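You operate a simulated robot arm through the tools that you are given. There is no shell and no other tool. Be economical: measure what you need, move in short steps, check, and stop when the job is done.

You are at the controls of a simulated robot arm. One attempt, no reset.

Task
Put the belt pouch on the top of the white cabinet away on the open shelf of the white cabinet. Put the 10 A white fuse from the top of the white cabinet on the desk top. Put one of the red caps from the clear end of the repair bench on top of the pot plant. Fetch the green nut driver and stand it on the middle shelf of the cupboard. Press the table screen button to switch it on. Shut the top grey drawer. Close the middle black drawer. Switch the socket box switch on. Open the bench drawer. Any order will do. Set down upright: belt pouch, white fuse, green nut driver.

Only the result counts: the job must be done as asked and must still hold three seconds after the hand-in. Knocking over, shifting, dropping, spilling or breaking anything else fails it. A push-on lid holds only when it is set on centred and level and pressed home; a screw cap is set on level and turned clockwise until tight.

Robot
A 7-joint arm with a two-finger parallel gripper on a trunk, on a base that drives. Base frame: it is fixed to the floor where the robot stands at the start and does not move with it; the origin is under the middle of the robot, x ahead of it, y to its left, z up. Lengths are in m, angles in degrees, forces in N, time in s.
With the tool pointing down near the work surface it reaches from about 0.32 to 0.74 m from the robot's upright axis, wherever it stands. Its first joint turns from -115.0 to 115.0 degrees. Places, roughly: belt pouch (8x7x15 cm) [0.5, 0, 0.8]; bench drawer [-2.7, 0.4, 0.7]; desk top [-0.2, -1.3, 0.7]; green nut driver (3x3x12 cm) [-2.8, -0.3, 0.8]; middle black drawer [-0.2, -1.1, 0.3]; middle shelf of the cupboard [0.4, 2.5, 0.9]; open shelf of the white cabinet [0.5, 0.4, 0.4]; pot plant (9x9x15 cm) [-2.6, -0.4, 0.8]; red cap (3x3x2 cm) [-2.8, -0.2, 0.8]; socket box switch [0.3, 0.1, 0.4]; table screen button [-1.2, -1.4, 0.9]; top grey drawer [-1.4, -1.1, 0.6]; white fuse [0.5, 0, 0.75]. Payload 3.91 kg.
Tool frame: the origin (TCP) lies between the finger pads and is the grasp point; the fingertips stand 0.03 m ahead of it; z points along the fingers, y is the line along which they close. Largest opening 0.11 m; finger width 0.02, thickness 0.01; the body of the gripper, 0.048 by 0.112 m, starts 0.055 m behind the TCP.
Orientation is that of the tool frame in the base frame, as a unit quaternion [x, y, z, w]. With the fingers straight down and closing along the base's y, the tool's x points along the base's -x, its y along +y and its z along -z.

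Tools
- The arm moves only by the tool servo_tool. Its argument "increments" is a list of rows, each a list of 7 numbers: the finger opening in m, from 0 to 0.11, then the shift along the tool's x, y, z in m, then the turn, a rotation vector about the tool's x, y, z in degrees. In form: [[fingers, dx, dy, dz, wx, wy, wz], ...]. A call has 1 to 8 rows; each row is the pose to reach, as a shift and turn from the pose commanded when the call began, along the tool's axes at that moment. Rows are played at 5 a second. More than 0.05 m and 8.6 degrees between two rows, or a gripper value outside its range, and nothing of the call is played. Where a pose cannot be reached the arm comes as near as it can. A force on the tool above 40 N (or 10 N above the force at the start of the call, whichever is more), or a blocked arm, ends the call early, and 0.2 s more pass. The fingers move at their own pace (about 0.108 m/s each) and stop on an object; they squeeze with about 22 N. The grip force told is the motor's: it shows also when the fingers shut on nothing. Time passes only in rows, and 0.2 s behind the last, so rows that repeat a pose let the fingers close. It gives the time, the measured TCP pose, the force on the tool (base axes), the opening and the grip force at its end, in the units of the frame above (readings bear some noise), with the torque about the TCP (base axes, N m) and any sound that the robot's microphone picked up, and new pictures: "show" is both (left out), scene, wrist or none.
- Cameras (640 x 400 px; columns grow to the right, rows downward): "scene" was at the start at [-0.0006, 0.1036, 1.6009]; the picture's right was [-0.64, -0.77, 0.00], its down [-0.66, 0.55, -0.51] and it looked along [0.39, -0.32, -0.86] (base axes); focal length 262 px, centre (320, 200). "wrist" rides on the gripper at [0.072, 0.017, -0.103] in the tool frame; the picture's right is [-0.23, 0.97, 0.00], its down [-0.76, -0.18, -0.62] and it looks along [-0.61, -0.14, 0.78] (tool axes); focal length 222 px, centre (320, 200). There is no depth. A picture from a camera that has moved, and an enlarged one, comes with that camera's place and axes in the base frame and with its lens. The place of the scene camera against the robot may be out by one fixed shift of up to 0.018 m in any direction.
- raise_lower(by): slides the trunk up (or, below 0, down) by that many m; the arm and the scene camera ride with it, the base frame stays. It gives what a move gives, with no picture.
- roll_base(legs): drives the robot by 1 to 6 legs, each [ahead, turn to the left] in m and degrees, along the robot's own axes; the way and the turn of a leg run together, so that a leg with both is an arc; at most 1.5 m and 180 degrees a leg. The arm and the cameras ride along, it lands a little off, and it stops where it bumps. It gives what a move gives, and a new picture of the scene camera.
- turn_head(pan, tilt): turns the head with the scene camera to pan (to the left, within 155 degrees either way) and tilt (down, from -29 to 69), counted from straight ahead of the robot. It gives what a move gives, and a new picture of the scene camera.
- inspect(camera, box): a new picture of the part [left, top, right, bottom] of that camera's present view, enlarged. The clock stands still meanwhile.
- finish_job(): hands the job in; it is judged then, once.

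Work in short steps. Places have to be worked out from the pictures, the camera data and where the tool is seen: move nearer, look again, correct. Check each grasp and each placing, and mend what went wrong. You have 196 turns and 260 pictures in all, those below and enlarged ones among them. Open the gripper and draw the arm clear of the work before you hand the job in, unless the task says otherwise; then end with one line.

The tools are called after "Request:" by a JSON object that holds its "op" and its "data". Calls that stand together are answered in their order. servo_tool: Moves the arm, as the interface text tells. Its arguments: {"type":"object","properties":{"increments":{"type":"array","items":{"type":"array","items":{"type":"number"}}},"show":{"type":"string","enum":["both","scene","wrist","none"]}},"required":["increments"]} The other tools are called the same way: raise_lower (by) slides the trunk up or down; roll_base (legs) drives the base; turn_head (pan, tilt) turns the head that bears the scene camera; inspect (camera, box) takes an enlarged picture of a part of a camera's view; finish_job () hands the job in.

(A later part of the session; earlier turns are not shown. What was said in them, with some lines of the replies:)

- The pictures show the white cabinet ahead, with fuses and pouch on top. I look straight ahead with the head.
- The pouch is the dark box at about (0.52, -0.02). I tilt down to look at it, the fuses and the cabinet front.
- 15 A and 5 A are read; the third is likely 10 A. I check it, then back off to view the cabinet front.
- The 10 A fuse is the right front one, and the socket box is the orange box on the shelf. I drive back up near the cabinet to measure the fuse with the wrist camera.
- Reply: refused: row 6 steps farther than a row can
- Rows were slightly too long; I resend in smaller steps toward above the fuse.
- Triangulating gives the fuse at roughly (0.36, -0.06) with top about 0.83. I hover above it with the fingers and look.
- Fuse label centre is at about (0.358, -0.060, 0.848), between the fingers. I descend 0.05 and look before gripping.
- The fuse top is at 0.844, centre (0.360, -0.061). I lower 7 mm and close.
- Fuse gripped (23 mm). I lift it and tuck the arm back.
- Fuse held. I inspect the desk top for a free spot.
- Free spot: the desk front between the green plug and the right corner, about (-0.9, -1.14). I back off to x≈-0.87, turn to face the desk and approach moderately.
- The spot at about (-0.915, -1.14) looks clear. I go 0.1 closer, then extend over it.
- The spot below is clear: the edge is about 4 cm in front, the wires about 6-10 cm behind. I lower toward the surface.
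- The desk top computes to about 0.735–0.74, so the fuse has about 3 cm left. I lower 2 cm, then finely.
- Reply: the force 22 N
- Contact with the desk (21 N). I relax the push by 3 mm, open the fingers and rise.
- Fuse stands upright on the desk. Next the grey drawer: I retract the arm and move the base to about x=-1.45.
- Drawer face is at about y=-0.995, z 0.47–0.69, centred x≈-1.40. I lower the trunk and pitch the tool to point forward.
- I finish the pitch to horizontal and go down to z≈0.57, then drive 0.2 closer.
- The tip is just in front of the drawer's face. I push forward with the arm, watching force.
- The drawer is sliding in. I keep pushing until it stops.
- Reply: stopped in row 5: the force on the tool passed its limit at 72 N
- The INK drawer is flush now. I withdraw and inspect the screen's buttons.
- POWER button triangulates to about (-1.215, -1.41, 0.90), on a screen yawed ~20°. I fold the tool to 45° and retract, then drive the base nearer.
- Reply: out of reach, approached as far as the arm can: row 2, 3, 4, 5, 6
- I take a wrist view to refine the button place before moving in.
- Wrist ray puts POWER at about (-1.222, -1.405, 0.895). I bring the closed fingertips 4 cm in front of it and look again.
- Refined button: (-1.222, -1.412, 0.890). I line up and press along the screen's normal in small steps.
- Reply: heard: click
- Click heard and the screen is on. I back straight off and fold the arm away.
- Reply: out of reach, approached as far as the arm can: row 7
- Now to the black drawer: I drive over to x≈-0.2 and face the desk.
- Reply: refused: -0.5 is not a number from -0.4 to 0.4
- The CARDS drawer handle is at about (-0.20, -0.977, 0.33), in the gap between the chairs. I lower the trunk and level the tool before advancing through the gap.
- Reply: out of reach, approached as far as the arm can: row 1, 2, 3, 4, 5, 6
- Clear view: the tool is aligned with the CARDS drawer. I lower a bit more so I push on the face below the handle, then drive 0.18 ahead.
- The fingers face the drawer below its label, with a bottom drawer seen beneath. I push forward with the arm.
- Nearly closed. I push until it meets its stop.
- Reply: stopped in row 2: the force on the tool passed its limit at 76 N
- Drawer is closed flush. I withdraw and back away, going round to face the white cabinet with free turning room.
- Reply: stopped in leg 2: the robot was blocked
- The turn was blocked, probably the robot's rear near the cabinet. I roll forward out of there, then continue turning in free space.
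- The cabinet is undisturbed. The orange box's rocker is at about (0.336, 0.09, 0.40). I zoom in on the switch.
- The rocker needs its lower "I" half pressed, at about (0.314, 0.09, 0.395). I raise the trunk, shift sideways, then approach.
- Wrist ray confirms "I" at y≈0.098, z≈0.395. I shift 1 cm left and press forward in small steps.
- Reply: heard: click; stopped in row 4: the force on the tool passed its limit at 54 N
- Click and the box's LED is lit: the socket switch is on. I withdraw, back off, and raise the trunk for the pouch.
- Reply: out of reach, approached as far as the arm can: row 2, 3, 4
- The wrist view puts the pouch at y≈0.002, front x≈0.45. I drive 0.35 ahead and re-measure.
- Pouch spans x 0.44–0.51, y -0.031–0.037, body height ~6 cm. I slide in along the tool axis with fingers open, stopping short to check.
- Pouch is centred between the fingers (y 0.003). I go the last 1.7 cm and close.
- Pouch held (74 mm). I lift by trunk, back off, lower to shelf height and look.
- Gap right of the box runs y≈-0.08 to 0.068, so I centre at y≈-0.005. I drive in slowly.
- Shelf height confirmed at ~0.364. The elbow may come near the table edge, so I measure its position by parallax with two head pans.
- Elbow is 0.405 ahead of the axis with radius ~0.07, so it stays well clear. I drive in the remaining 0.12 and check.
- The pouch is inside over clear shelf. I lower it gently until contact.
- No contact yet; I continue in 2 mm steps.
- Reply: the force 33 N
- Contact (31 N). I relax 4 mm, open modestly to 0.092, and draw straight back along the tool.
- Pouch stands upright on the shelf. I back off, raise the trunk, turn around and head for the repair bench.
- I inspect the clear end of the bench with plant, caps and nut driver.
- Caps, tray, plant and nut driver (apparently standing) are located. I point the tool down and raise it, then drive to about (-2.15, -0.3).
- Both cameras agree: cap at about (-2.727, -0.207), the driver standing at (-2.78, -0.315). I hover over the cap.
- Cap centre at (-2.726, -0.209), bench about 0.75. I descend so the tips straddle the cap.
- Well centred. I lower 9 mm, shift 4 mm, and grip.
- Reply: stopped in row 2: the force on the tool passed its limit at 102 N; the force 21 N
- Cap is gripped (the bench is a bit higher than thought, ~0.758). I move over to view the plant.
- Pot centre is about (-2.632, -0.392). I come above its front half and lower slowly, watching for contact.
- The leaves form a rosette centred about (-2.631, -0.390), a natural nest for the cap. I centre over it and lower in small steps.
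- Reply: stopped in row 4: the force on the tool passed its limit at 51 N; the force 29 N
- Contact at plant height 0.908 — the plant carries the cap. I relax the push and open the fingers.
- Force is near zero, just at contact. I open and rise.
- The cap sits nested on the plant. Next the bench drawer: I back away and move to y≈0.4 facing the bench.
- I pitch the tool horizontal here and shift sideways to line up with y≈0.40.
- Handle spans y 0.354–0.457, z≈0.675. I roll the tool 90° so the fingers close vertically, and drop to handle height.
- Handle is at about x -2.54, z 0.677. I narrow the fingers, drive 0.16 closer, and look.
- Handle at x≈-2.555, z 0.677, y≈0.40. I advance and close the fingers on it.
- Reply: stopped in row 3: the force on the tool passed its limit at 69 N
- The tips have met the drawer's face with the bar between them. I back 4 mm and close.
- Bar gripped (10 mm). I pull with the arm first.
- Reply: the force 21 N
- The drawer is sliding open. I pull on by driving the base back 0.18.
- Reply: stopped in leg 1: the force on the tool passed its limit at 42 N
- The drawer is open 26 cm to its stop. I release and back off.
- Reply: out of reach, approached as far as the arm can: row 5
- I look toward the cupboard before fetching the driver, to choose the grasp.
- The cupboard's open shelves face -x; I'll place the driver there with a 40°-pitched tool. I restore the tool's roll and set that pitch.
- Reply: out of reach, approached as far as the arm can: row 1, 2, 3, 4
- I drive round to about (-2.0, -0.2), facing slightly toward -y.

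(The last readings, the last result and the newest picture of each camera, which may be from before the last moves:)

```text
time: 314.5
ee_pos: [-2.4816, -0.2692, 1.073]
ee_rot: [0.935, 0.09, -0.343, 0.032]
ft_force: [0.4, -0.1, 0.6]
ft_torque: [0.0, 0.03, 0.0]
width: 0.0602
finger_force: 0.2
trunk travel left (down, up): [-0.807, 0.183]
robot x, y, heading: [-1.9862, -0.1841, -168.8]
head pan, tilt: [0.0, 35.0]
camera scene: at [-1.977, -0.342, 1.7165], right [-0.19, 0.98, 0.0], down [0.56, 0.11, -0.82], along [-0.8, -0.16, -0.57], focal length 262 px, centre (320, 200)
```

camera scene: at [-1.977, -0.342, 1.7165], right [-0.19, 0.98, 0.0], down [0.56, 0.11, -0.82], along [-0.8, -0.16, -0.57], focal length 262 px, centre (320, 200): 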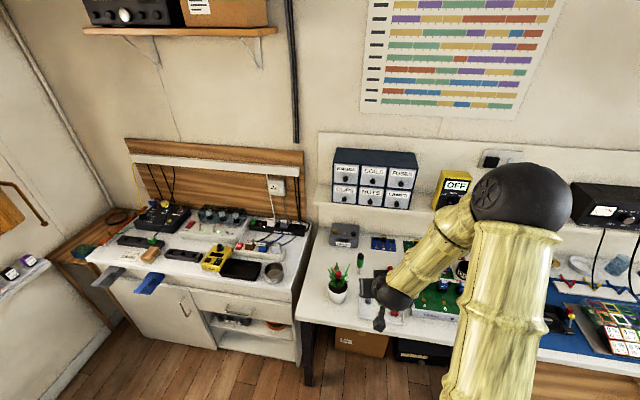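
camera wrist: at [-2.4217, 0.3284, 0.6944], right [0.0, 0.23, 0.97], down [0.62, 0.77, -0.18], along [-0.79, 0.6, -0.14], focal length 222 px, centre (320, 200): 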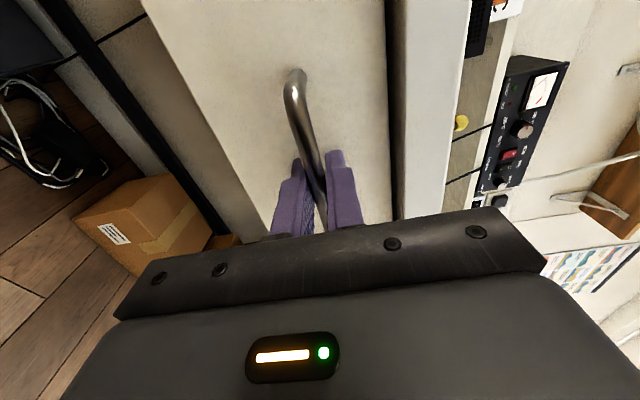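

I advance 0.14, then yaw the tool +19° (away from the plant) and take a wrist view.

Request:
{"op": "roll_base", "data": {"legs": [[0.14, 0]]}}

Request:
{"op": "servo_tool", "data": {"increments": [[0.06, 0, 0, 0, -4, 0, -4.8], [0.06, 0, 0, 0, -8, 0, -9.7], [0.06, 0, 0, 0, -12.2, 0, -14.5]], "show": "none"}}

Request:
{"op": "servo_tool", "data": {"increments": [[0.06, 0, 0, 0, 0, -5, 0], [0.06, 0, 0, 0, 0, -10, 0]], "show": "both"}}

```text
time: 315.9
ee_pos: [-2.6201, -0.2979, 1.0737]
ee_rot: [0.934, 0.092, -0.342, 0.033]
ft_force: [-0.2, -0.4, 0.0]
ft_torque: [0.01, 0.01, 0.01]
width: 0.0599
finger_force: 0.1
trunk travel left (down, up): [-0.807, 0.183]
robot x, y, heading: [-2.1242, -0.2053, -168.9]
head pan, tilt: [0.0, 35.0]
camera scene: at [-2.1155, -0.3692, 1.7164], right [-0.19, 0.98, 0.0], down [0.56, 0.11, -0.82], along [-0.8, -0.16, -0.57], focal length 262 px, centre (320, 200)
```

scene: 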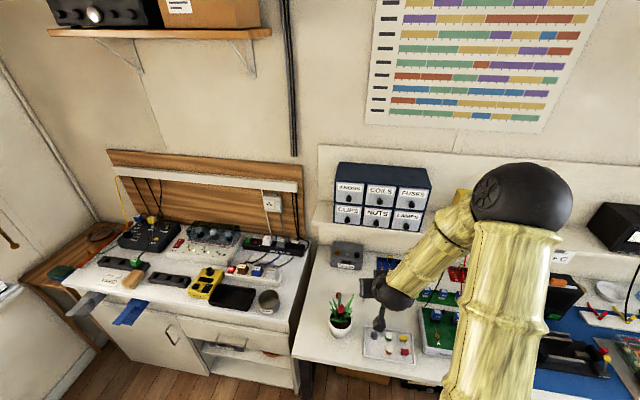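

```text
time: 316.7
ee_pos: [-2.6194, -0.2975, 1.0739]
ee_rot: [0.907, 0.244, -0.332, 0.089]
ft_force: [-0.2, 0.5, -1.0]
ft_torque: [0.02, 0.0, 0.02]
width: 0.0601
finger_force: 0.0
trunk travel left (down, up): [-0.807, 0.183]
robot x, y, heading: [-2.1238, -0.2055, -168.8]
head pan, tilt: [0.0, 35.0]
```

```text
time: 317.3
ee_pos: [-2.6203, -0.2958, 1.0731]
ee_rot: [0.874, 0.235, -0.411, 0.109]
ft_force: [0.9, 0.0, -0.3]
ft_torque: [0.01, 0.01, 0.0]
width: 0.06
finger_force: 0.0
trunk travel left (down, up): [-0.807, 0.183]
robot x, y, heading: [-2.1239, -0.2078, -168.8]
head pan, tilt: [0.0, 35.0]
camera scene: at [-2.1141, -0.369, 1.7165], right [-0.19, 0.98, 0.0], down [0.56, 0.11, -0.82], along [-0.8, -0.16, -0.57], focal length 262 px, centre (320, 200)
camera wrist: at [-2.5025, -0.2471, 1.0833], right [0.36, -0.92, 0.17], down [-0.09, 0.15, 0.98], along [-0.93, -0.37, -0.03], focal length 222 px, centre (320, 200)
```

scene: 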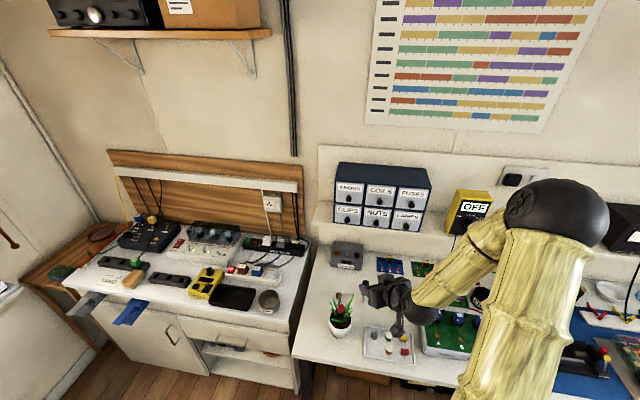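
wrist: 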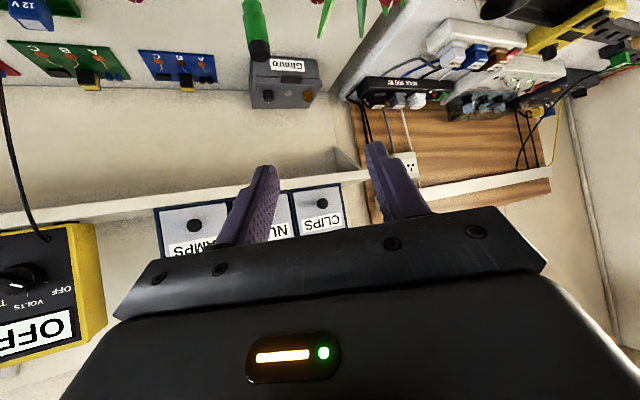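

The tool points yaw -150°, pitch 40°. Driver is at about (-2.775, -0.311), handle z 0.80–0.88. I move to a pre-grasp 10 cm back along the tool axis.

Request:
{"op": "servo_tool", "data": {"increments": [[0.06, 0.017, -0.013, 0.031, 0, 0, 0], [0.06, 0.035, -0.025, 0.063, 0, 0, 0], [0.06, 0.052, -0.038, 0.094, 0, 0, 0], [0.06, 0.07, -0.051, 0.125, 0, 0, 0], [0.06, 0.087, -0.063, 0.156, 0, 0, 0]], "show": "both"}}

Request:
{"op": "inspect", "data": {"camera": "scene", "box": [310, 230, 440, 360]}}

```text
time: 318.5
ee_pos: [-2.7086, -0.2754, 0.9051]
ee_rot: [0.875, 0.235, -0.409, 0.109]
ft_force: [-0.1, -0.5, -0.1]
ft_torque: [0.02, -0.02, 0.01]
width: 0.0602
finger_force: 0.0
trunk travel left (down, up): [-0.807, 0.183]
robot x, y, heading: [-2.1221, -0.2086, -169.0]
head pan, tilt: [0.0, 35.0]
camera scene: at [-2.115, -0.3689, 1.7165], right [-0.19, 0.98, 0.0], down [0.56, 0.11, -0.82], along [-0.8, -0.16, -0.57], focal length 262 px, centre (320, 200)
camera wrist: at [-2.5907, -0.2256, 0.9162], right [0.36, -0.92, 0.17], down [-0.1, 0.15, 0.98], along [-0.93, -0.37, -0.03], focal length 222 px, centre (320, 200)
```

scene: 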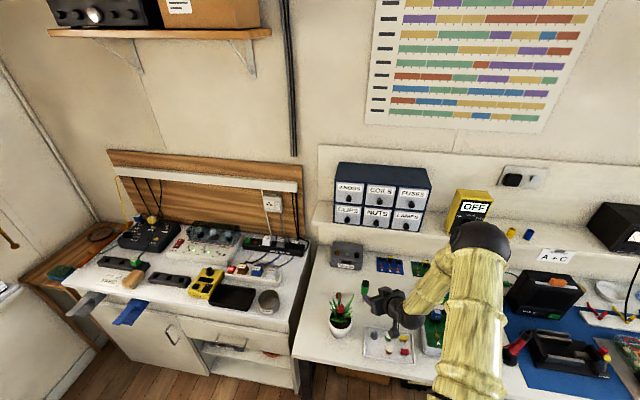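
wrist: 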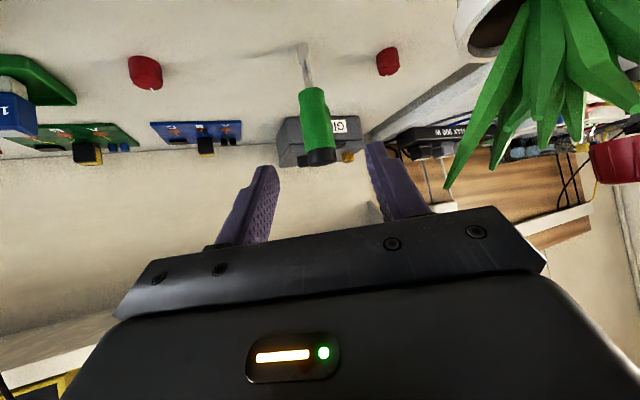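

```text
3.08 times, centred on (375, 295) of scene
camera zoom: at [-2.115, -0.3689, 1.7165], right [-0.19, 0.98, 0.0], down [0.56, 0.11, -0.82], along [-0.8, -0.16, -0.57], focal length 805 px, centre (151, -92)
```

zoom: 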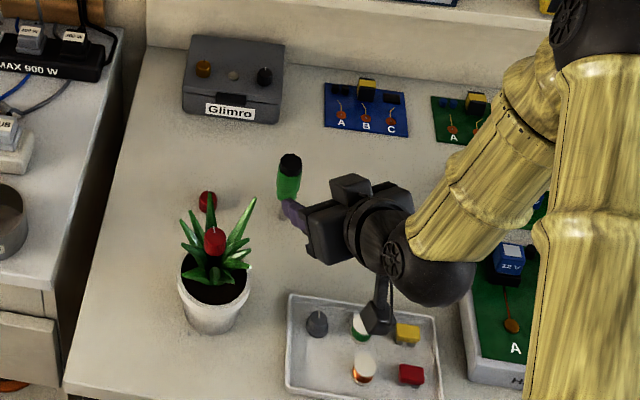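

All clear. I advance 0.1 with a 6 mm lateral correction and close on the handle.

Request:
{"op": "servo_tool", "data": {"increments": [[0.06, 0, -0.006, 0.03, 0, 0, 0], [0.06, 0, -0.006, 0.06, 0, 0, 0], [0.06, 0, -0.006, 0.085, 0, 0, 0], [0.06, 0, -0.006, 0.1, 0, 0, 0]], "show": "wrist"}}

Request:
{"op": "inspect", "data": {"camera": "scene", "box": [310, 230, 440, 360]}}

```text
time: 319.5
ee_pos: [-2.7756, -0.3073, 0.8426]
ee_rot: [0.874, 0.235, -0.41, 0.109]
ft_force: [-0.1, -0.7, 0.9]
ft_torque: [-0.02, -0.02, 0.04]
width: 0.0598
finger_force: 0.1
trunk travel left (down, up): [-0.807, 0.183]
robot x, y, heading: [-2.1234, -0.2016, -168.7]
head pan, tilt: [0.0, 35.0]
camera wrist: at [-2.6593, -0.2582, 0.8526], right [0.36, -0.92, 0.17], down [-0.09, 0.15, 0.98], along [-0.93, -0.37, -0.03], focal length 222 px, centre (320, 200)
```

wrist: 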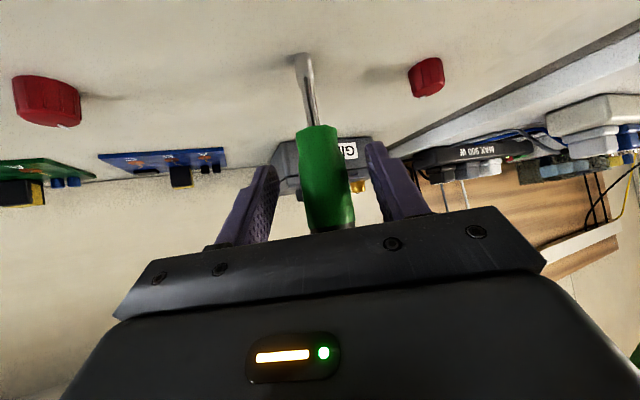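

```text
3.08 times, centred on (375, 295) of scene
camera zoom: at [-2.1142, -0.369, 1.7165], right [-0.19, 0.98, 0.0], down [0.56, 0.11, -0.82], along [-0.8, -0.16, -0.57], focal length 805 px, centre (151, -92)
```

zoom: 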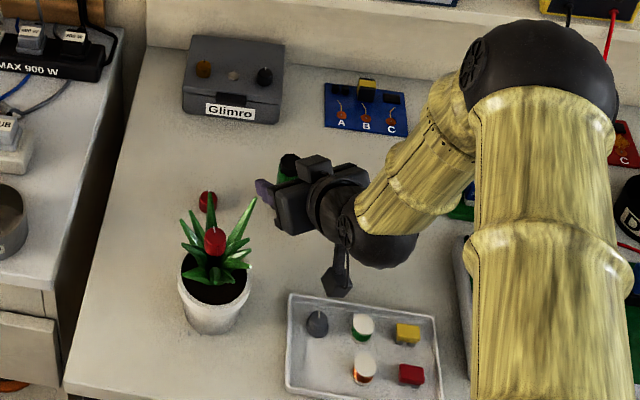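

The driver's axis is about 1 cm further in; I go 1.2 cm more, then grip.

Request:
{"op": "servo_tool", "data": {"increments": [[0.06, -0.003, 0, 0.012, 0, 0, 0], [0.02, -0.003, 0, 0.012, 0, 0, 0], [0.01, -0.003, 0, 0.012, 0, 0, 0], [0.01, -0.003, 0, 0.012, 0, 0, 0]], "show": "wrist"}}

```text
time: 320.5
ee_pos: [-2.7864, -0.3138, 0.8372]
ee_rot: [0.875, 0.235, -0.41, 0.108]
ft_force: [1.1, 0.0, 0.2]
ft_torque: [0.01, 0.01, 0.03]
width: 0.026
finger_force: 21.9
trunk travel left (down, up): [-0.807, 0.183]
robot x, y, heading: [-2.1183, -0.2056, -168.9]
head pan, tilt: [0.0, 35.0]
camera wrist: at [-2.6687, -0.264, 0.8475], right [0.36, -0.92, 0.17], down [-0.09, 0.15, 0.98], along [-0.93, -0.37, -0.03], focal length 222 px, centre (320, 200)
```

wrist: 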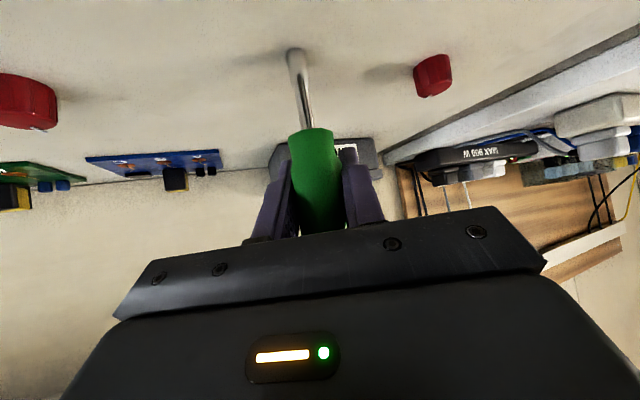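

Driver gripped (26 mm). I lift via the trunk and back away.

Request:
{"op": "raise_lower", "data": {"by": 0.15}}

Request:
{"op": "roll_base", "data": {"legs": [[-0.6, 0]]}}

Request:
{"op": "inspect", "data": {"camera": "scene", "box": [250, 180, 450, 380]}}

```text
time: 322.2
ee_pos: [-2.7866, -0.3137, 0.987]
ee_rot: [0.874, 0.236, -0.41, 0.11]
ft_force: [0.5, -0.3, -0.9]
ft_torque: [0.02, 0.01, -0.02]
width: 0.026
finger_force: 22.0
trunk travel left (down, up): [-0.957, 0.033]
robot x, y, heading: [-2.1231, -0.2056, -168.9]
head pan, tilt: [0.0, 35.0]
```

```text
time: 326.2
ee_pos: [-2.1911, -0.1958, 0.9882]
ee_rot: [0.874, 0.234, -0.411, 0.109]
ft_force: [1.6, -0.8, 0.1]
ft_torque: [-0.05, 0.0, 0.0]
width: 0.0256
finger_force: 22.4
trunk travel left (down, up): [-0.957, 0.033]
robot x, y, heading: [-1.5263, -0.0906, -168.5]
head pan, tilt: [0.0, 35.0]
camera scene: at [-1.5197, -0.2526, 1.8665], right [-0.19, 0.98, 0.0], down [0.56, 0.11, -0.82], along [-0.8, -0.16, -0.57], focal length 262 px, centre (320, 200)
```

scene: 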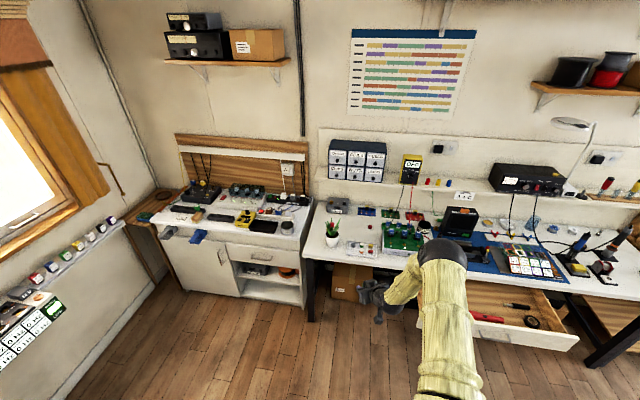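

```text
2.00 times, centred on (350, 280) of scene
camera zoom: at [-1.5197, -0.2526, 1.8665], right [-0.19, 0.98, 0.0], down [0.56, 0.11, -0.82], along [-0.8, -0.16, -0.57], focal length 523 px, centre (260, 40)
```

zoom: 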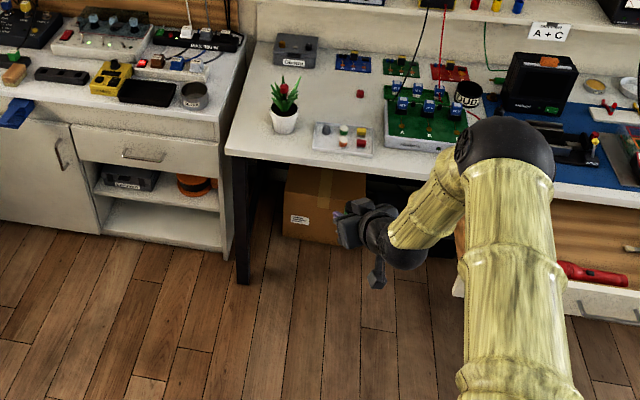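

The cap still sits on the plant and the drawer stays open. I straighten the tool yaw and drive over to the cupboard area.

Request:
{"op": "servo_tool", "data": {"increments": [[0.01, 0, 0, 0, 4.8, 0, 4], [0.01, 0, 0, 0, 9.6, 0, 8], [0.01, 0, 0, 0, 14.3, 0, 11.9]], "show": "none"}}

Request:
{"op": "roll_base", "data": {"legs": [[0, -118], [1.3, 0], [1.25, 0], [0, -73]]}}

Request:
{"op": "turn_head", "data": {"pan": 0, "tilt": 35}}

```text
time: 327.0
ee_pos: [-2.1911, -0.195, 0.9866]
ee_rot: [0.901, 0.089, -0.423, 0.041]
ft_force: [0.6, 0.2, 0.2]
ft_torque: [-0.03, 0.0, -0.04]
width: 0.0258
finger_force: 21.6
trunk travel left (down, up): [-0.957, 0.033]
robot x, y, heading: [-1.5289, -0.09, -169.0]
head pan, tilt: [0.0, 35.0]
```

```text
time: 353.5
ee_pos: [-0.0537, 2.3016, 0.9876]
ee_rot: [0.008, 0.905, -0.005, 0.425]
ft_force: [0.8, -0.1, -0.6]
ft_torque: [0.02, 0.0, 0.02]
width: 0.0257
finger_force: 22.2
trunk travel left (down, up): [-0.957, 0.033]
robot x, y, heading: [-0.7232, 2.3431, -1.3]
head pan, tilt: [0.0, 35.0]
camera scene: at [-0.6853, 2.4844, 1.8665], right [-0.02, -1.0, 0.0], down [-0.57, 0.01, -0.82], along [0.82, -0.02, -0.57], focal length 262 px, centre (320, 200)
```

scene: 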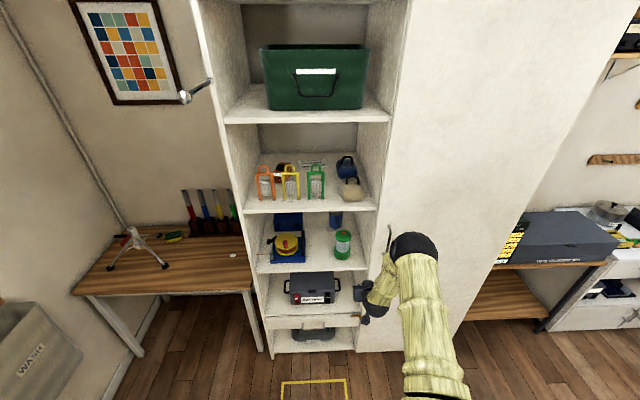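

```text
time: 354.1
ee_pos: [-0.0542, 2.3004, 0.9878]
ee_rot: [0.008, 0.905, -0.005, 0.425]
ft_force: [-0.8, -0.7, -0.7]
ft_torque: [0.01, 0.0, -0.01]
width: 0.0257
finger_force: 21.7
trunk travel left (down, up): [-0.957, 0.033]
robot x, y, heading: [-0.7275, 2.3383, -1.5]
head pan, tilt: [0.0, 35.0]
camera scene: at [-0.6853, 2.4845, 1.8665], right [-0.02, -1.0, 0.0], down [-0.57, 0.01, -0.82], along [0.82, -0.02, -0.57], focal length 262 px, centre (320, 200)
```

scene: 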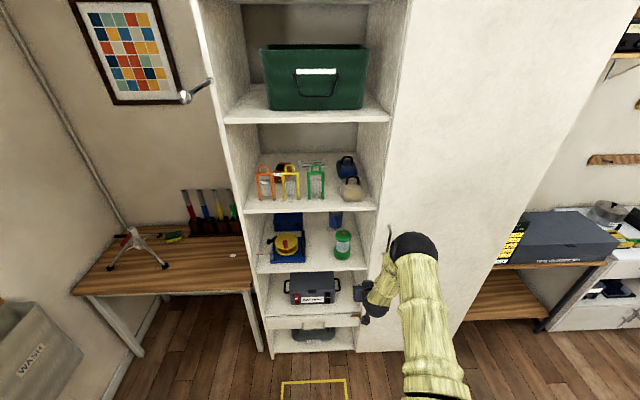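

The middle shelf (z≈0.86) holds a blue tray and a green jar, with room between them. I zoom in.

Request:
{"op": "inspect", "data": {"camera": "scene", "box": [240, 195, 400, 295]}}

Request:
{"op": "inspect", "data": {"camera": "wrist", "box": [0, 0, 640, 400]}}

```text
4.00 times, centred on (320, 245) of scene
camera zoom: at [-0.6853, 2.4845, 1.8665], right [-0.02, -1.0, 0.0], down [-0.57, 0.01, -0.82], along [0.82, -0.02, -0.57], focal length 1046 px, centre (320, 20)
```

zoom: 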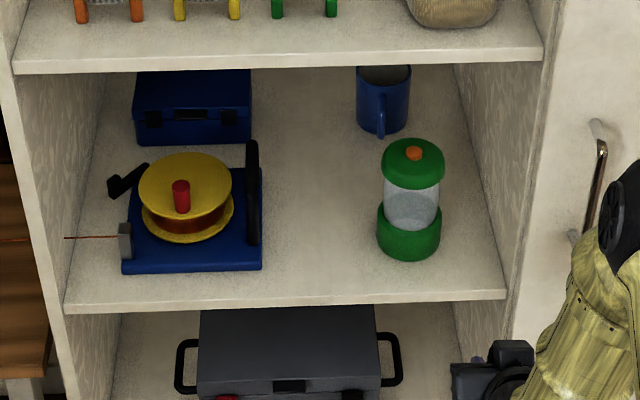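

```text
1.00 times, centred on (320, 200) of wrist (not enlarged: the box is as wide or as high as the picture)
camera zoom: at [-0.18, 2.3208, 0.9975], right [0.16, 0.97, 0.17], down [0.0, -0.18, 0.98], along [0.99, -0.16, -0.03], focal length 222 px, centre (320, 200)
```

zoom: 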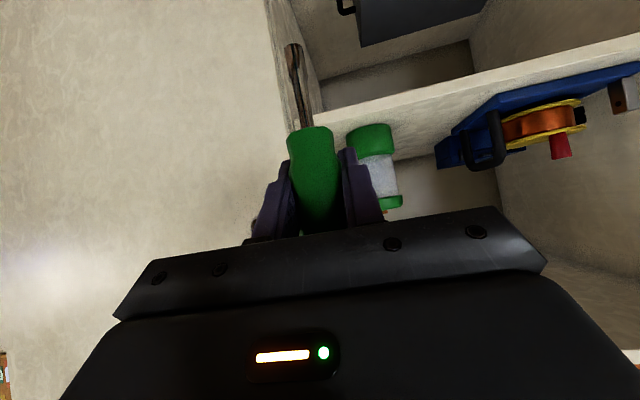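

Gap between reel base and jar is ~14 cm wide around y≈2.47; target x≈0.20 near the shelf front. I shift the arm left 0.165 and view again.

Request:
{"op": "servo_tool", "data": {"increments": [[0.01, 0, 0.04, 0, 0, 0, 0], [0.01, 0, 0.08, 0, 0, 0, 0], [0.01, 0, 0.12, 0, 0, 0, 0], [0.01, 0, 0.165, 0, 0, 0, 0]], "show": "wrist"}}

```text
time: 355.1
ee_pos: [-0.0522, 2.4661, 0.9879]
ee_rot: [0.008, 0.905, -0.006, 0.425]
ft_force: [-0.1, -0.5, -1.0]
ft_torque: [-0.01, -0.03, -0.03]
width: 0.0256
finger_force: 21.8
trunk travel left (down, up): [-0.957, 0.033]
robot x, y, heading: [-0.7226, 2.3386, -1.4]
head pan, tilt: [0.0, 35.0]
camera wrist: at [-0.1772, 2.4864, 0.9971], right [0.16, 0.97, 0.17], down [0.0, -0.17, 0.98], along [0.99, -0.16, -0.03], focal length 222 px, centre (320, 200)
```

wrist: 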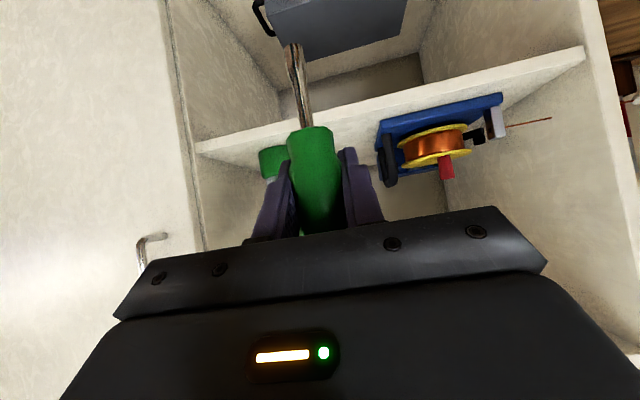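

Between jar (y≤2.377) and reel base (y≥2.54), y=2.46 is central. I drive 0.2 forward and check height with the wrist view.

Request:
{"op": "roll_base", "data": {"legs": [[0.18, 0]]}}

Request:
{"op": "inspect", "data": {"camera": "wrist", "box": [0, 0, 640, 400]}}

Request:
{"op": "inspect", "data": {"camera": "scene", "box": [240, 220, 400, 340]}}

```text
time: 356.7
ee_pos: [0.1296, 2.4616, 0.9863]
ee_rot: [0.008, 0.906, -0.005, 0.423]
ft_force: [-0.3, 0.2, -1.0]
ft_torque: [0.0, 0.0, 0.03]
width: 0.0256
finger_force: 22.1
trunk travel left (down, up): [-0.957, 0.033]
robot x, y, heading: [-0.5462, 2.3372, -1.3]
head pan, tilt: [0.0, 35.0]
camera scene: at [-0.5035, 2.4804, 1.8664], right [-0.02, -1.0, 0.0], down [-0.57, 0.01, -0.82], along [0.82, -0.02, -0.57], focal length 262 px, centre (320, 200)
```

scene: 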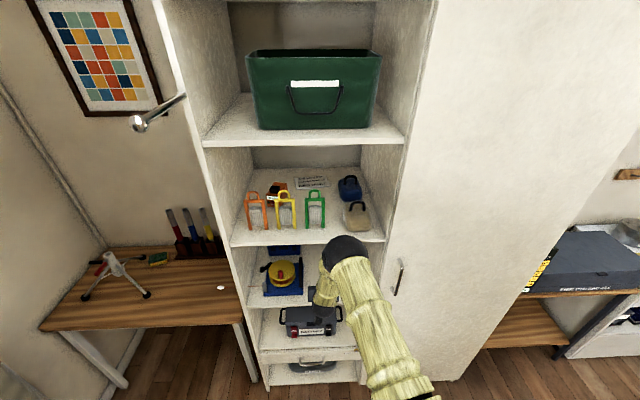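

```text
1.00 times, centred on (320, 200) of wrist (not enlarged: the box is as wide or as high as the picture)
camera zoom: at [0.0041, 2.4805, 0.9968], right [0.16, 0.97, 0.17], down [0.0, -0.18, 0.98], along [0.99, -0.16, -0.03], focal length 222 px, centre (320, 200)
```

zoom: 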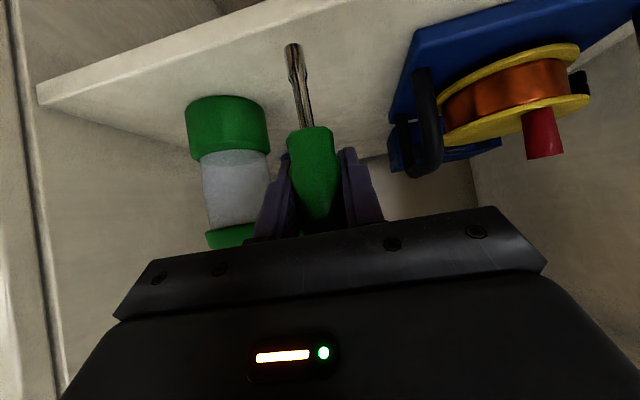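

```text
3.33 times, centred on (320, 280) of scene
camera zoom: at [-0.5035, 2.4804, 1.8664], right [-0.02, -1.0, 0.0], down [-0.57, 0.01, -0.82], along [0.82, -0.02, -0.57], focal length 872 px, centre (320, -67)
```

zoom: 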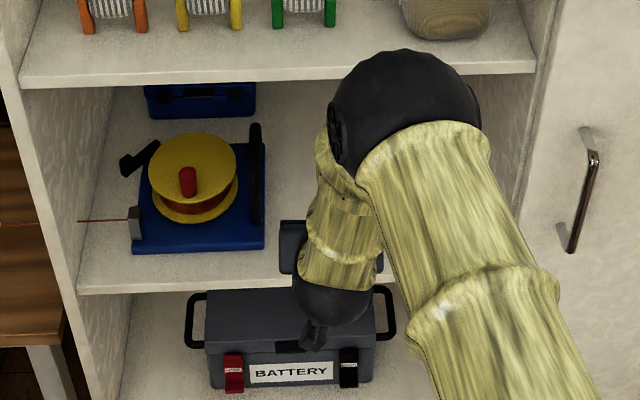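

Shelf front is at x≈0.145, z≈0.876; driver bottom is 3 cm above it. I shift 1 cm away from the jar and go in 6.5 cm.

Request:
{"op": "servo_tool", "data": {"increments": [[0.01, 0, 0.01, 0, 0, 0, 0]], "show": "none"}}

Request:
{"op": "roll_base", "data": {"legs": [[0.065, 0]]}}

Request:
{"op": "inspect", "data": {"camera": "wrist", "box": [0, 0, 640, 400]}}

```text
time: 357.1
ee_pos: [0.1296, 2.4698, 0.9862]
ee_rot: [0.008, 0.905, -0.005, 0.425]
ft_force: [0.0, 0.0, -0.1]
ft_torque: [0.02, -0.01, -0.02]
width: 0.0255
finger_force: 22.0
trunk travel left (down, up): [-0.957, 0.033]
robot x, y, heading: [-0.5455, 2.332, -1.4]
head pan, tilt: [0.0, 35.0]
```

```text
time: 358.2
ee_pos: [0.195, 2.4688, 0.9862]
ee_rot: [0.008, 0.905, -0.005, 0.424]
ft_force: [0.3, 0.3, -0.4]
ft_torque: [-0.01, 0.01, -0.02]
width: 0.0256
finger_force: 22.2
trunk travel left (down, up): [-0.957, 0.033]
robot x, y, heading: [-0.4809, 2.3358, -1.5]
head pan, tilt: [0.0, 35.0]
camera scene: at [-0.438, 2.4787, 1.8664], right [-0.02, -1.0, 0.0], down [-0.57, 0.01, -0.82], along [0.82, -0.02, -0.57], focal length 262 px, centre (320, 200)
```

scene: 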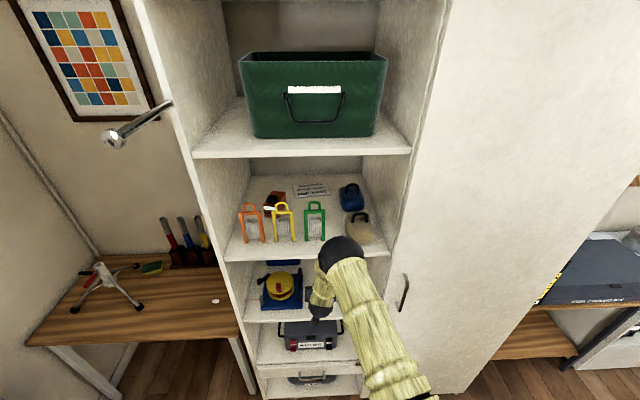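

```text
1.00 times, centred on (320, 200) of wrist (not enlarged: the box is as wide or as high as the picture)
camera zoom: at [0.0694, 2.4893, 0.9963], right [0.16, 0.97, 0.17], down [0.01, -0.18, 0.98], along [0.99, -0.16, -0.03], focal length 222 px, centre (320, 200)
```

zoom: 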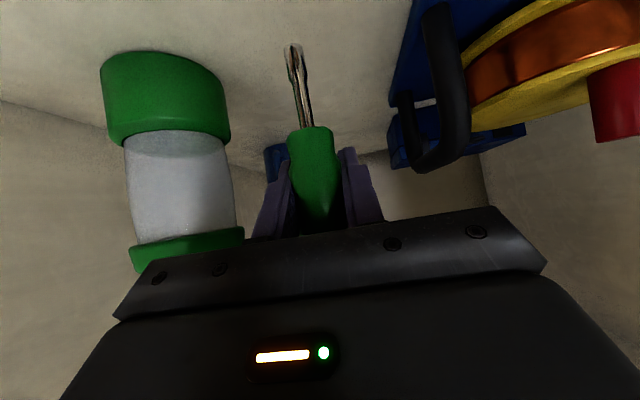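

Position is good with clearance on both sides. I lower toward the shelf.

Request:
{"op": "servo_tool", "data": {"increments": [[0.01, 0.0077, 0, 0.0064, 0, 0, 0], [0.01, 0.0138, 0, 0.0115, 0, 0, 0], [0.01, 0.0169, 0, 0.014, 0, 0, 0], [0.01, 0.0184, 0, 0.0153, 0, 0, 0]], "show": "none"}}

Request:
{"op": "servo_tool", "data": {"increments": [[0.01, 0.0015, 0, 0.0013, 0, 0, 0], [0.01, 0.0031, 0, 0.0026, 0, 0, 0]], "show": "none"}}

```text
time: 359.2
ee_pos: [0.1948, 2.4691, 0.9632]
ee_rot: [0.007, 0.905, -0.004, 0.426]
ft_force: [0.4, 0.1, -0.4]
ft_torque: [0.0, 0.0, 0.04]
width: 0.0257
finger_force: 21.7
trunk travel left (down, up): [-0.957, 0.033]
robot x, y, heading: [-0.4813, 2.3367, -1.1]
head pan, tilt: [0.0, 35.0]
```

```text
time: 359.8
ee_pos: [0.1937, 2.4699, 0.9583]
ee_rot: [0.008, 0.905, -0.005, 0.426]
ft_force: [-0.4, 0.5, -0.5]
ft_torque: [-0.04, -0.03, -0.02]
width: 0.0252
finger_force: 22.1
trunk travel left (down, up): [-0.957, 0.033]
robot x, y, heading: [-0.4795, 2.3333, -1.5]
head pan, tilt: [0.0, 35.0]
```

No contact yet; continuing in 2 mm steps.

Request:
{"op": "servo_tool", "data": {"increments": [[0.01, 0.0015, 0, 0.0013, 0, 0, 0], [0.01, 0.0031, 0, 0.0026, 0, 0, 0]], "show": "none"}}

Request:
{"op": "servo_tool", "data": {"increments": [[0.01, 0.0012, 0, 0.001, 0, 0, 0], [0.01, 0.0023, 0, 0.0019, 0, 0, 0]], "show": "none"}}

Request:
{"op": "inspect", "data": {"camera": "wrist", "box": [220, 0, 400, 120]}}

```text
time: 360.4
ee_pos: [0.195, 2.4683, 0.9581]
ee_rot: [0.008, 0.904, -0.004, 0.427]
ft_force: [-2.3, -0.6, 14.8]
ft_torque: [-0.07, 0.24, 0.01]
width: 0.0259
finger_force: 22.6
trunk travel left (down, up): [-0.957, 0.033]
robot x, y, heading: [-0.4802, 2.3298, -1.6]
head pan, tilt: [0.0, 35.0]
```

```text
time: 361.0
ee_pos: [0.194, 2.4684, 0.9539]
ee_rot: [0.007, 0.904, -0.003, 0.428]
ft_force: [1.3, -1.1, 21.0]
ft_torque: [-0.02, -0.07, -0.02]
width: 0.0261
finger_force: 21.9
trunk travel left (down, up): [-0.957, 0.033]
robot x, y, heading: [-0.478, 2.3346, -1.3]
head pan, tilt: [0.0, 35.0]
```

```text
3.33 times, centred on (310, 60) of wrist
camera zoom: at [0.0683, 2.4888, 0.9634], right [0.16, 0.97, 0.17], down [0.0, -0.18, 0.98], along [0.99, -0.16, -0.03], focal length 740 px, centre (353, 667)
```

zoom: 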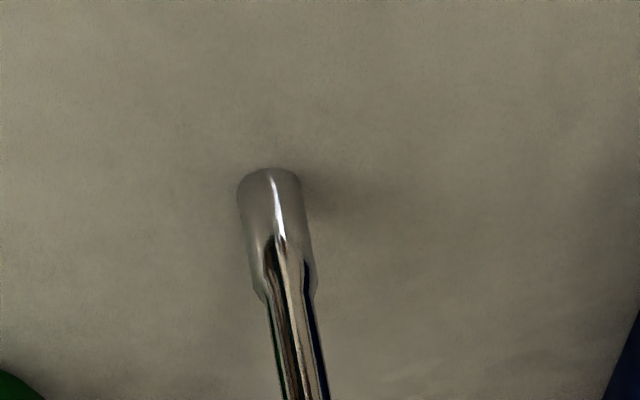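

Contact. I relax upward until the force is nearly gone before releasing.

Request:
{"op": "servo_tool", "data": {"increments": [[0.01, -0.0019, 0, -0.0016, 0, 0, 0], [0.01, -0.0031, 0, -0.0026, 0, 0, 0]], "show": "none"}}

```text
time: 361.6
ee_pos: [0.1922, 2.4688, 0.9539]
ee_rot: [0.006, 0.906, -0.005, 0.422]
ft_force: [0.6, -0.5, 5.1]
ft_torque: [-0.03, -0.04, -0.01]
width: 0.0254
finger_force: 22.1
trunk travel left (down, up): [-0.957, 0.033]
robot x, y, heading: [-0.4789, 2.3296, -1.5]
head pan, tilt: [0.0, 35.0]
```

Only 5 N left and the tool is level with its grasp pitch. I open gently, hold, and view.

Request:
{"op": "servo_tool", "data": {"increments": [[0.03, 0, 0, 0, 0, 0, 0], [0.035, 0, 0, 0, 0, 0, 0], [0.045, 0, 0, 0, 0, 0, 0], [0.045, 0, 0, 0, 0, 0, 0]], "show": "wrist"}}

```text
time: 362.6
ee_pos: [0.1946, 2.469, 0.9559]
ee_rot: [0.008, 0.905, -0.005, 0.425]
ft_force: [0.1, -0.6, 0.1]
ft_torque: [0.01, -0.01, -0.02]
width: 0.0453
finger_force: 0.0
trunk travel left (down, up): [-0.957, 0.033]
robot x, y, heading: [-0.4782, 2.3288, -1.5]
head pan, tilt: [0.0, 35.0]
camera wrist: at [0.0684, 2.4891, 0.9657], right [0.16, 0.97, 0.17], down [0.0, -0.18, 0.98], along [0.99, -0.16, -0.03], focal length 222 px, centre (320, 200)
```

wrist: 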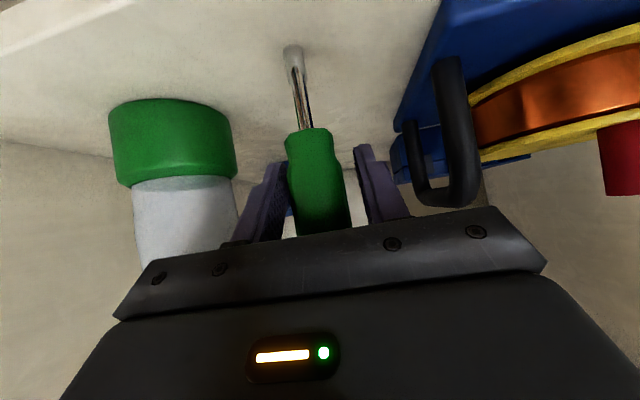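

The driver stands free between the open fingers. I draw back slowly along the tool axis.

Request:
{"op": "servo_tool", "data": {"increments": [[0.045, 0, 0, -0.015, 0, 0, 0], [0.045, 0, 0, -0.03, 0, 0, 0], [0.045, 0, 0, -0.05, 0, 0, 0], [0.045, 0, 0, -0.07, 0, 0, 0], [0.045, 0, 0, -0.1, 0, 0, 0]], "show": "wrist"}}

```text
time: 363.8
ee_pos: [0.117, 2.4719, 1.0207]
ee_rot: [0.006, 0.905, -0.004, 0.425]
ft_force: [-0.6, -0.4, 1.0]
ft_torque: [-0.01, -0.01, 0.02]
width: 0.0449
finger_force: 0.1
trunk travel left (down, up): [-0.957, 0.033]
robot x, y, heading: [-0.4805, 2.3376, -1.4]
head pan, tilt: [0.0, 35.0]
camera wrist: at [-0.009, 2.4909, 1.0302], right [0.16, 0.97, 0.17], down [0.0, -0.18, 0.98], along [0.99, -0.16, -0.03], focal length 222 px, centre (320, 200)
```

wrist: 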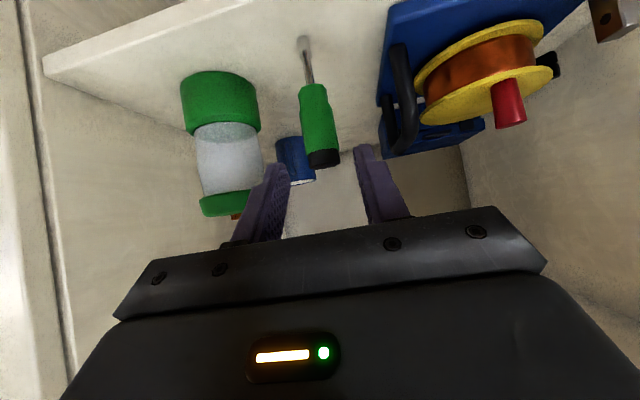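

The driver stands upright on the middle shelf. I back away and verify everything.

Request:
{"op": "roll_base", "data": {"legs": [[-0.5, 0]]}}

Request:
{"op": "inspect", "data": {"camera": "scene", "box": [230, 180, 430, 320]}}

Request:
{"op": "turn_head", "data": {"pan": -70, "tilt": 20}}

Request:
{"op": "turn_head", "data": {"pan": -125, "tilt": 20}}

```text
time: 367.2
ee_pos: [-0.3848, 2.4817, 1.0201]
ee_rot: [0.009, 0.905, -0.005, 0.424]
ft_force: [0.8, -1.1, -0.1]
ft_torque: [0.02, 0.02, 0.03]
width: 0.045
finger_force: 0.1
trunk travel left (down, up): [-0.957, 0.033]
robot x, y, heading: [-0.9825, 2.3432, -1.3]
head pan, tilt: [0.0, 35.0]
camera scene: at [-0.9432, 2.491, 1.8665], right [-0.03, -1.0, 0.0], down [-0.57, 0.01, -0.82], along [0.82, -0.02, -0.57], focal length 262 px, centre (320, 200)
```

scene: 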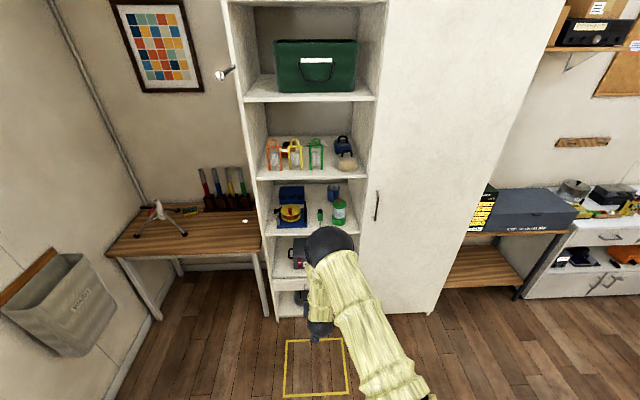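

```text
2.86 times, centred on (330, 250) of scene
camera zoom: at [-0.9432, 2.491, 1.8665], right [-0.03, -1.0, 0.0], down [-0.57, 0.01, -0.82], along [0.82, -0.02, -0.57], focal length 748 px, centre (291, 57)
```

zoom: 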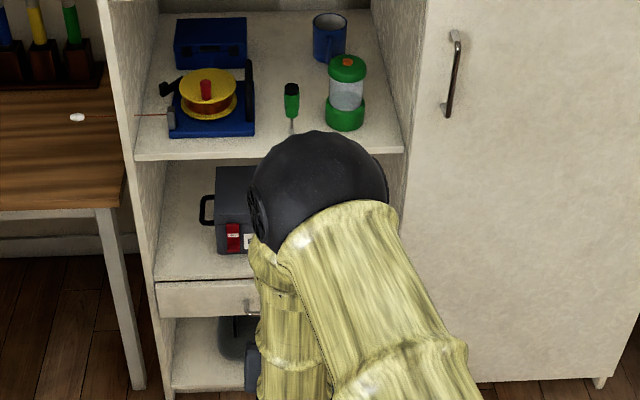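

```text
time: 368.6
ee_pos: [-0.3852, 2.4811, 1.0195]
ee_rot: [0.008, 0.905, -0.005, 0.425]
ft_force: [-0.3, -0.2, 0.1]
ft_torque: [0.0, -0.01, 0.03]
width: 0.0451
finger_force: 0.0
trunk travel left (down, up): [-0.957, 0.033]
robot x, y, heading: [-0.9828, 2.3466, -1.6]
head pan, tilt: [-70.0, 20.0]
camera scene: at [-1.0007, 2.4049, 1.8903], right [-0.95, -0.32, 0.0], down [-0.11, 0.32, -0.94], along [0.3, -0.89, -0.34], focal length 262 px, centre (320, 200)
```

scene: 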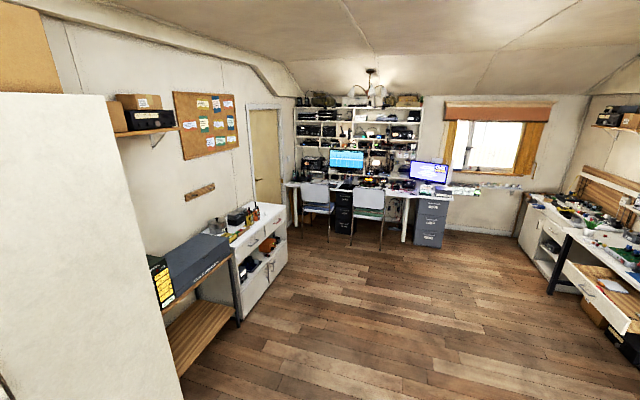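

```text
time: 369.8
ee_pos: [-0.3849, 2.483, 1.0206]
ee_rot: [0.009, 0.905, -0.006, 0.424]
ft_force: [0.1, 0.2, -0.7]
ft_torque: [0.02, 0.01, -0.03]
width: 0.045
finger_force: 0.0
trunk travel left (down, up): [-0.957, 0.033]
robot x, y, heading: [-0.9794, 2.3476, -1.4]
head pan, tilt: [-125.0, 20.0]
camera scene: at [-1.0857, 2.4182, 1.8904], right [-0.8, 0.59, 0.0], down [0.2, 0.28, -0.94], along [-0.56, -0.76, -0.34], focal length 262 px, centre (320, 200)
```

scene: 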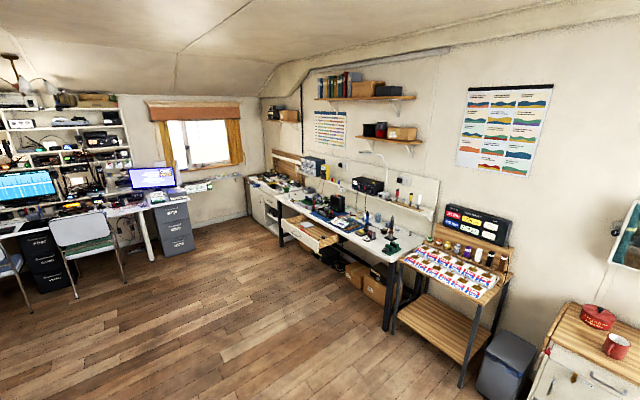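

Every item is where it was asked for: the driver is standing, the drawers are right, the screen is on, the arm is clear and the gripper is open. I hand in.

Request:
{"op": "finish_job", "data": {}}

```text
The job is handed in.
```

All nine tasks are done and the job is handed in. The last look round the room showed the drawers, the screen and the nut driver as asked. I saw the pouch, the fuse and the cap in place earlier and did not look at them closely again before the hand-in.
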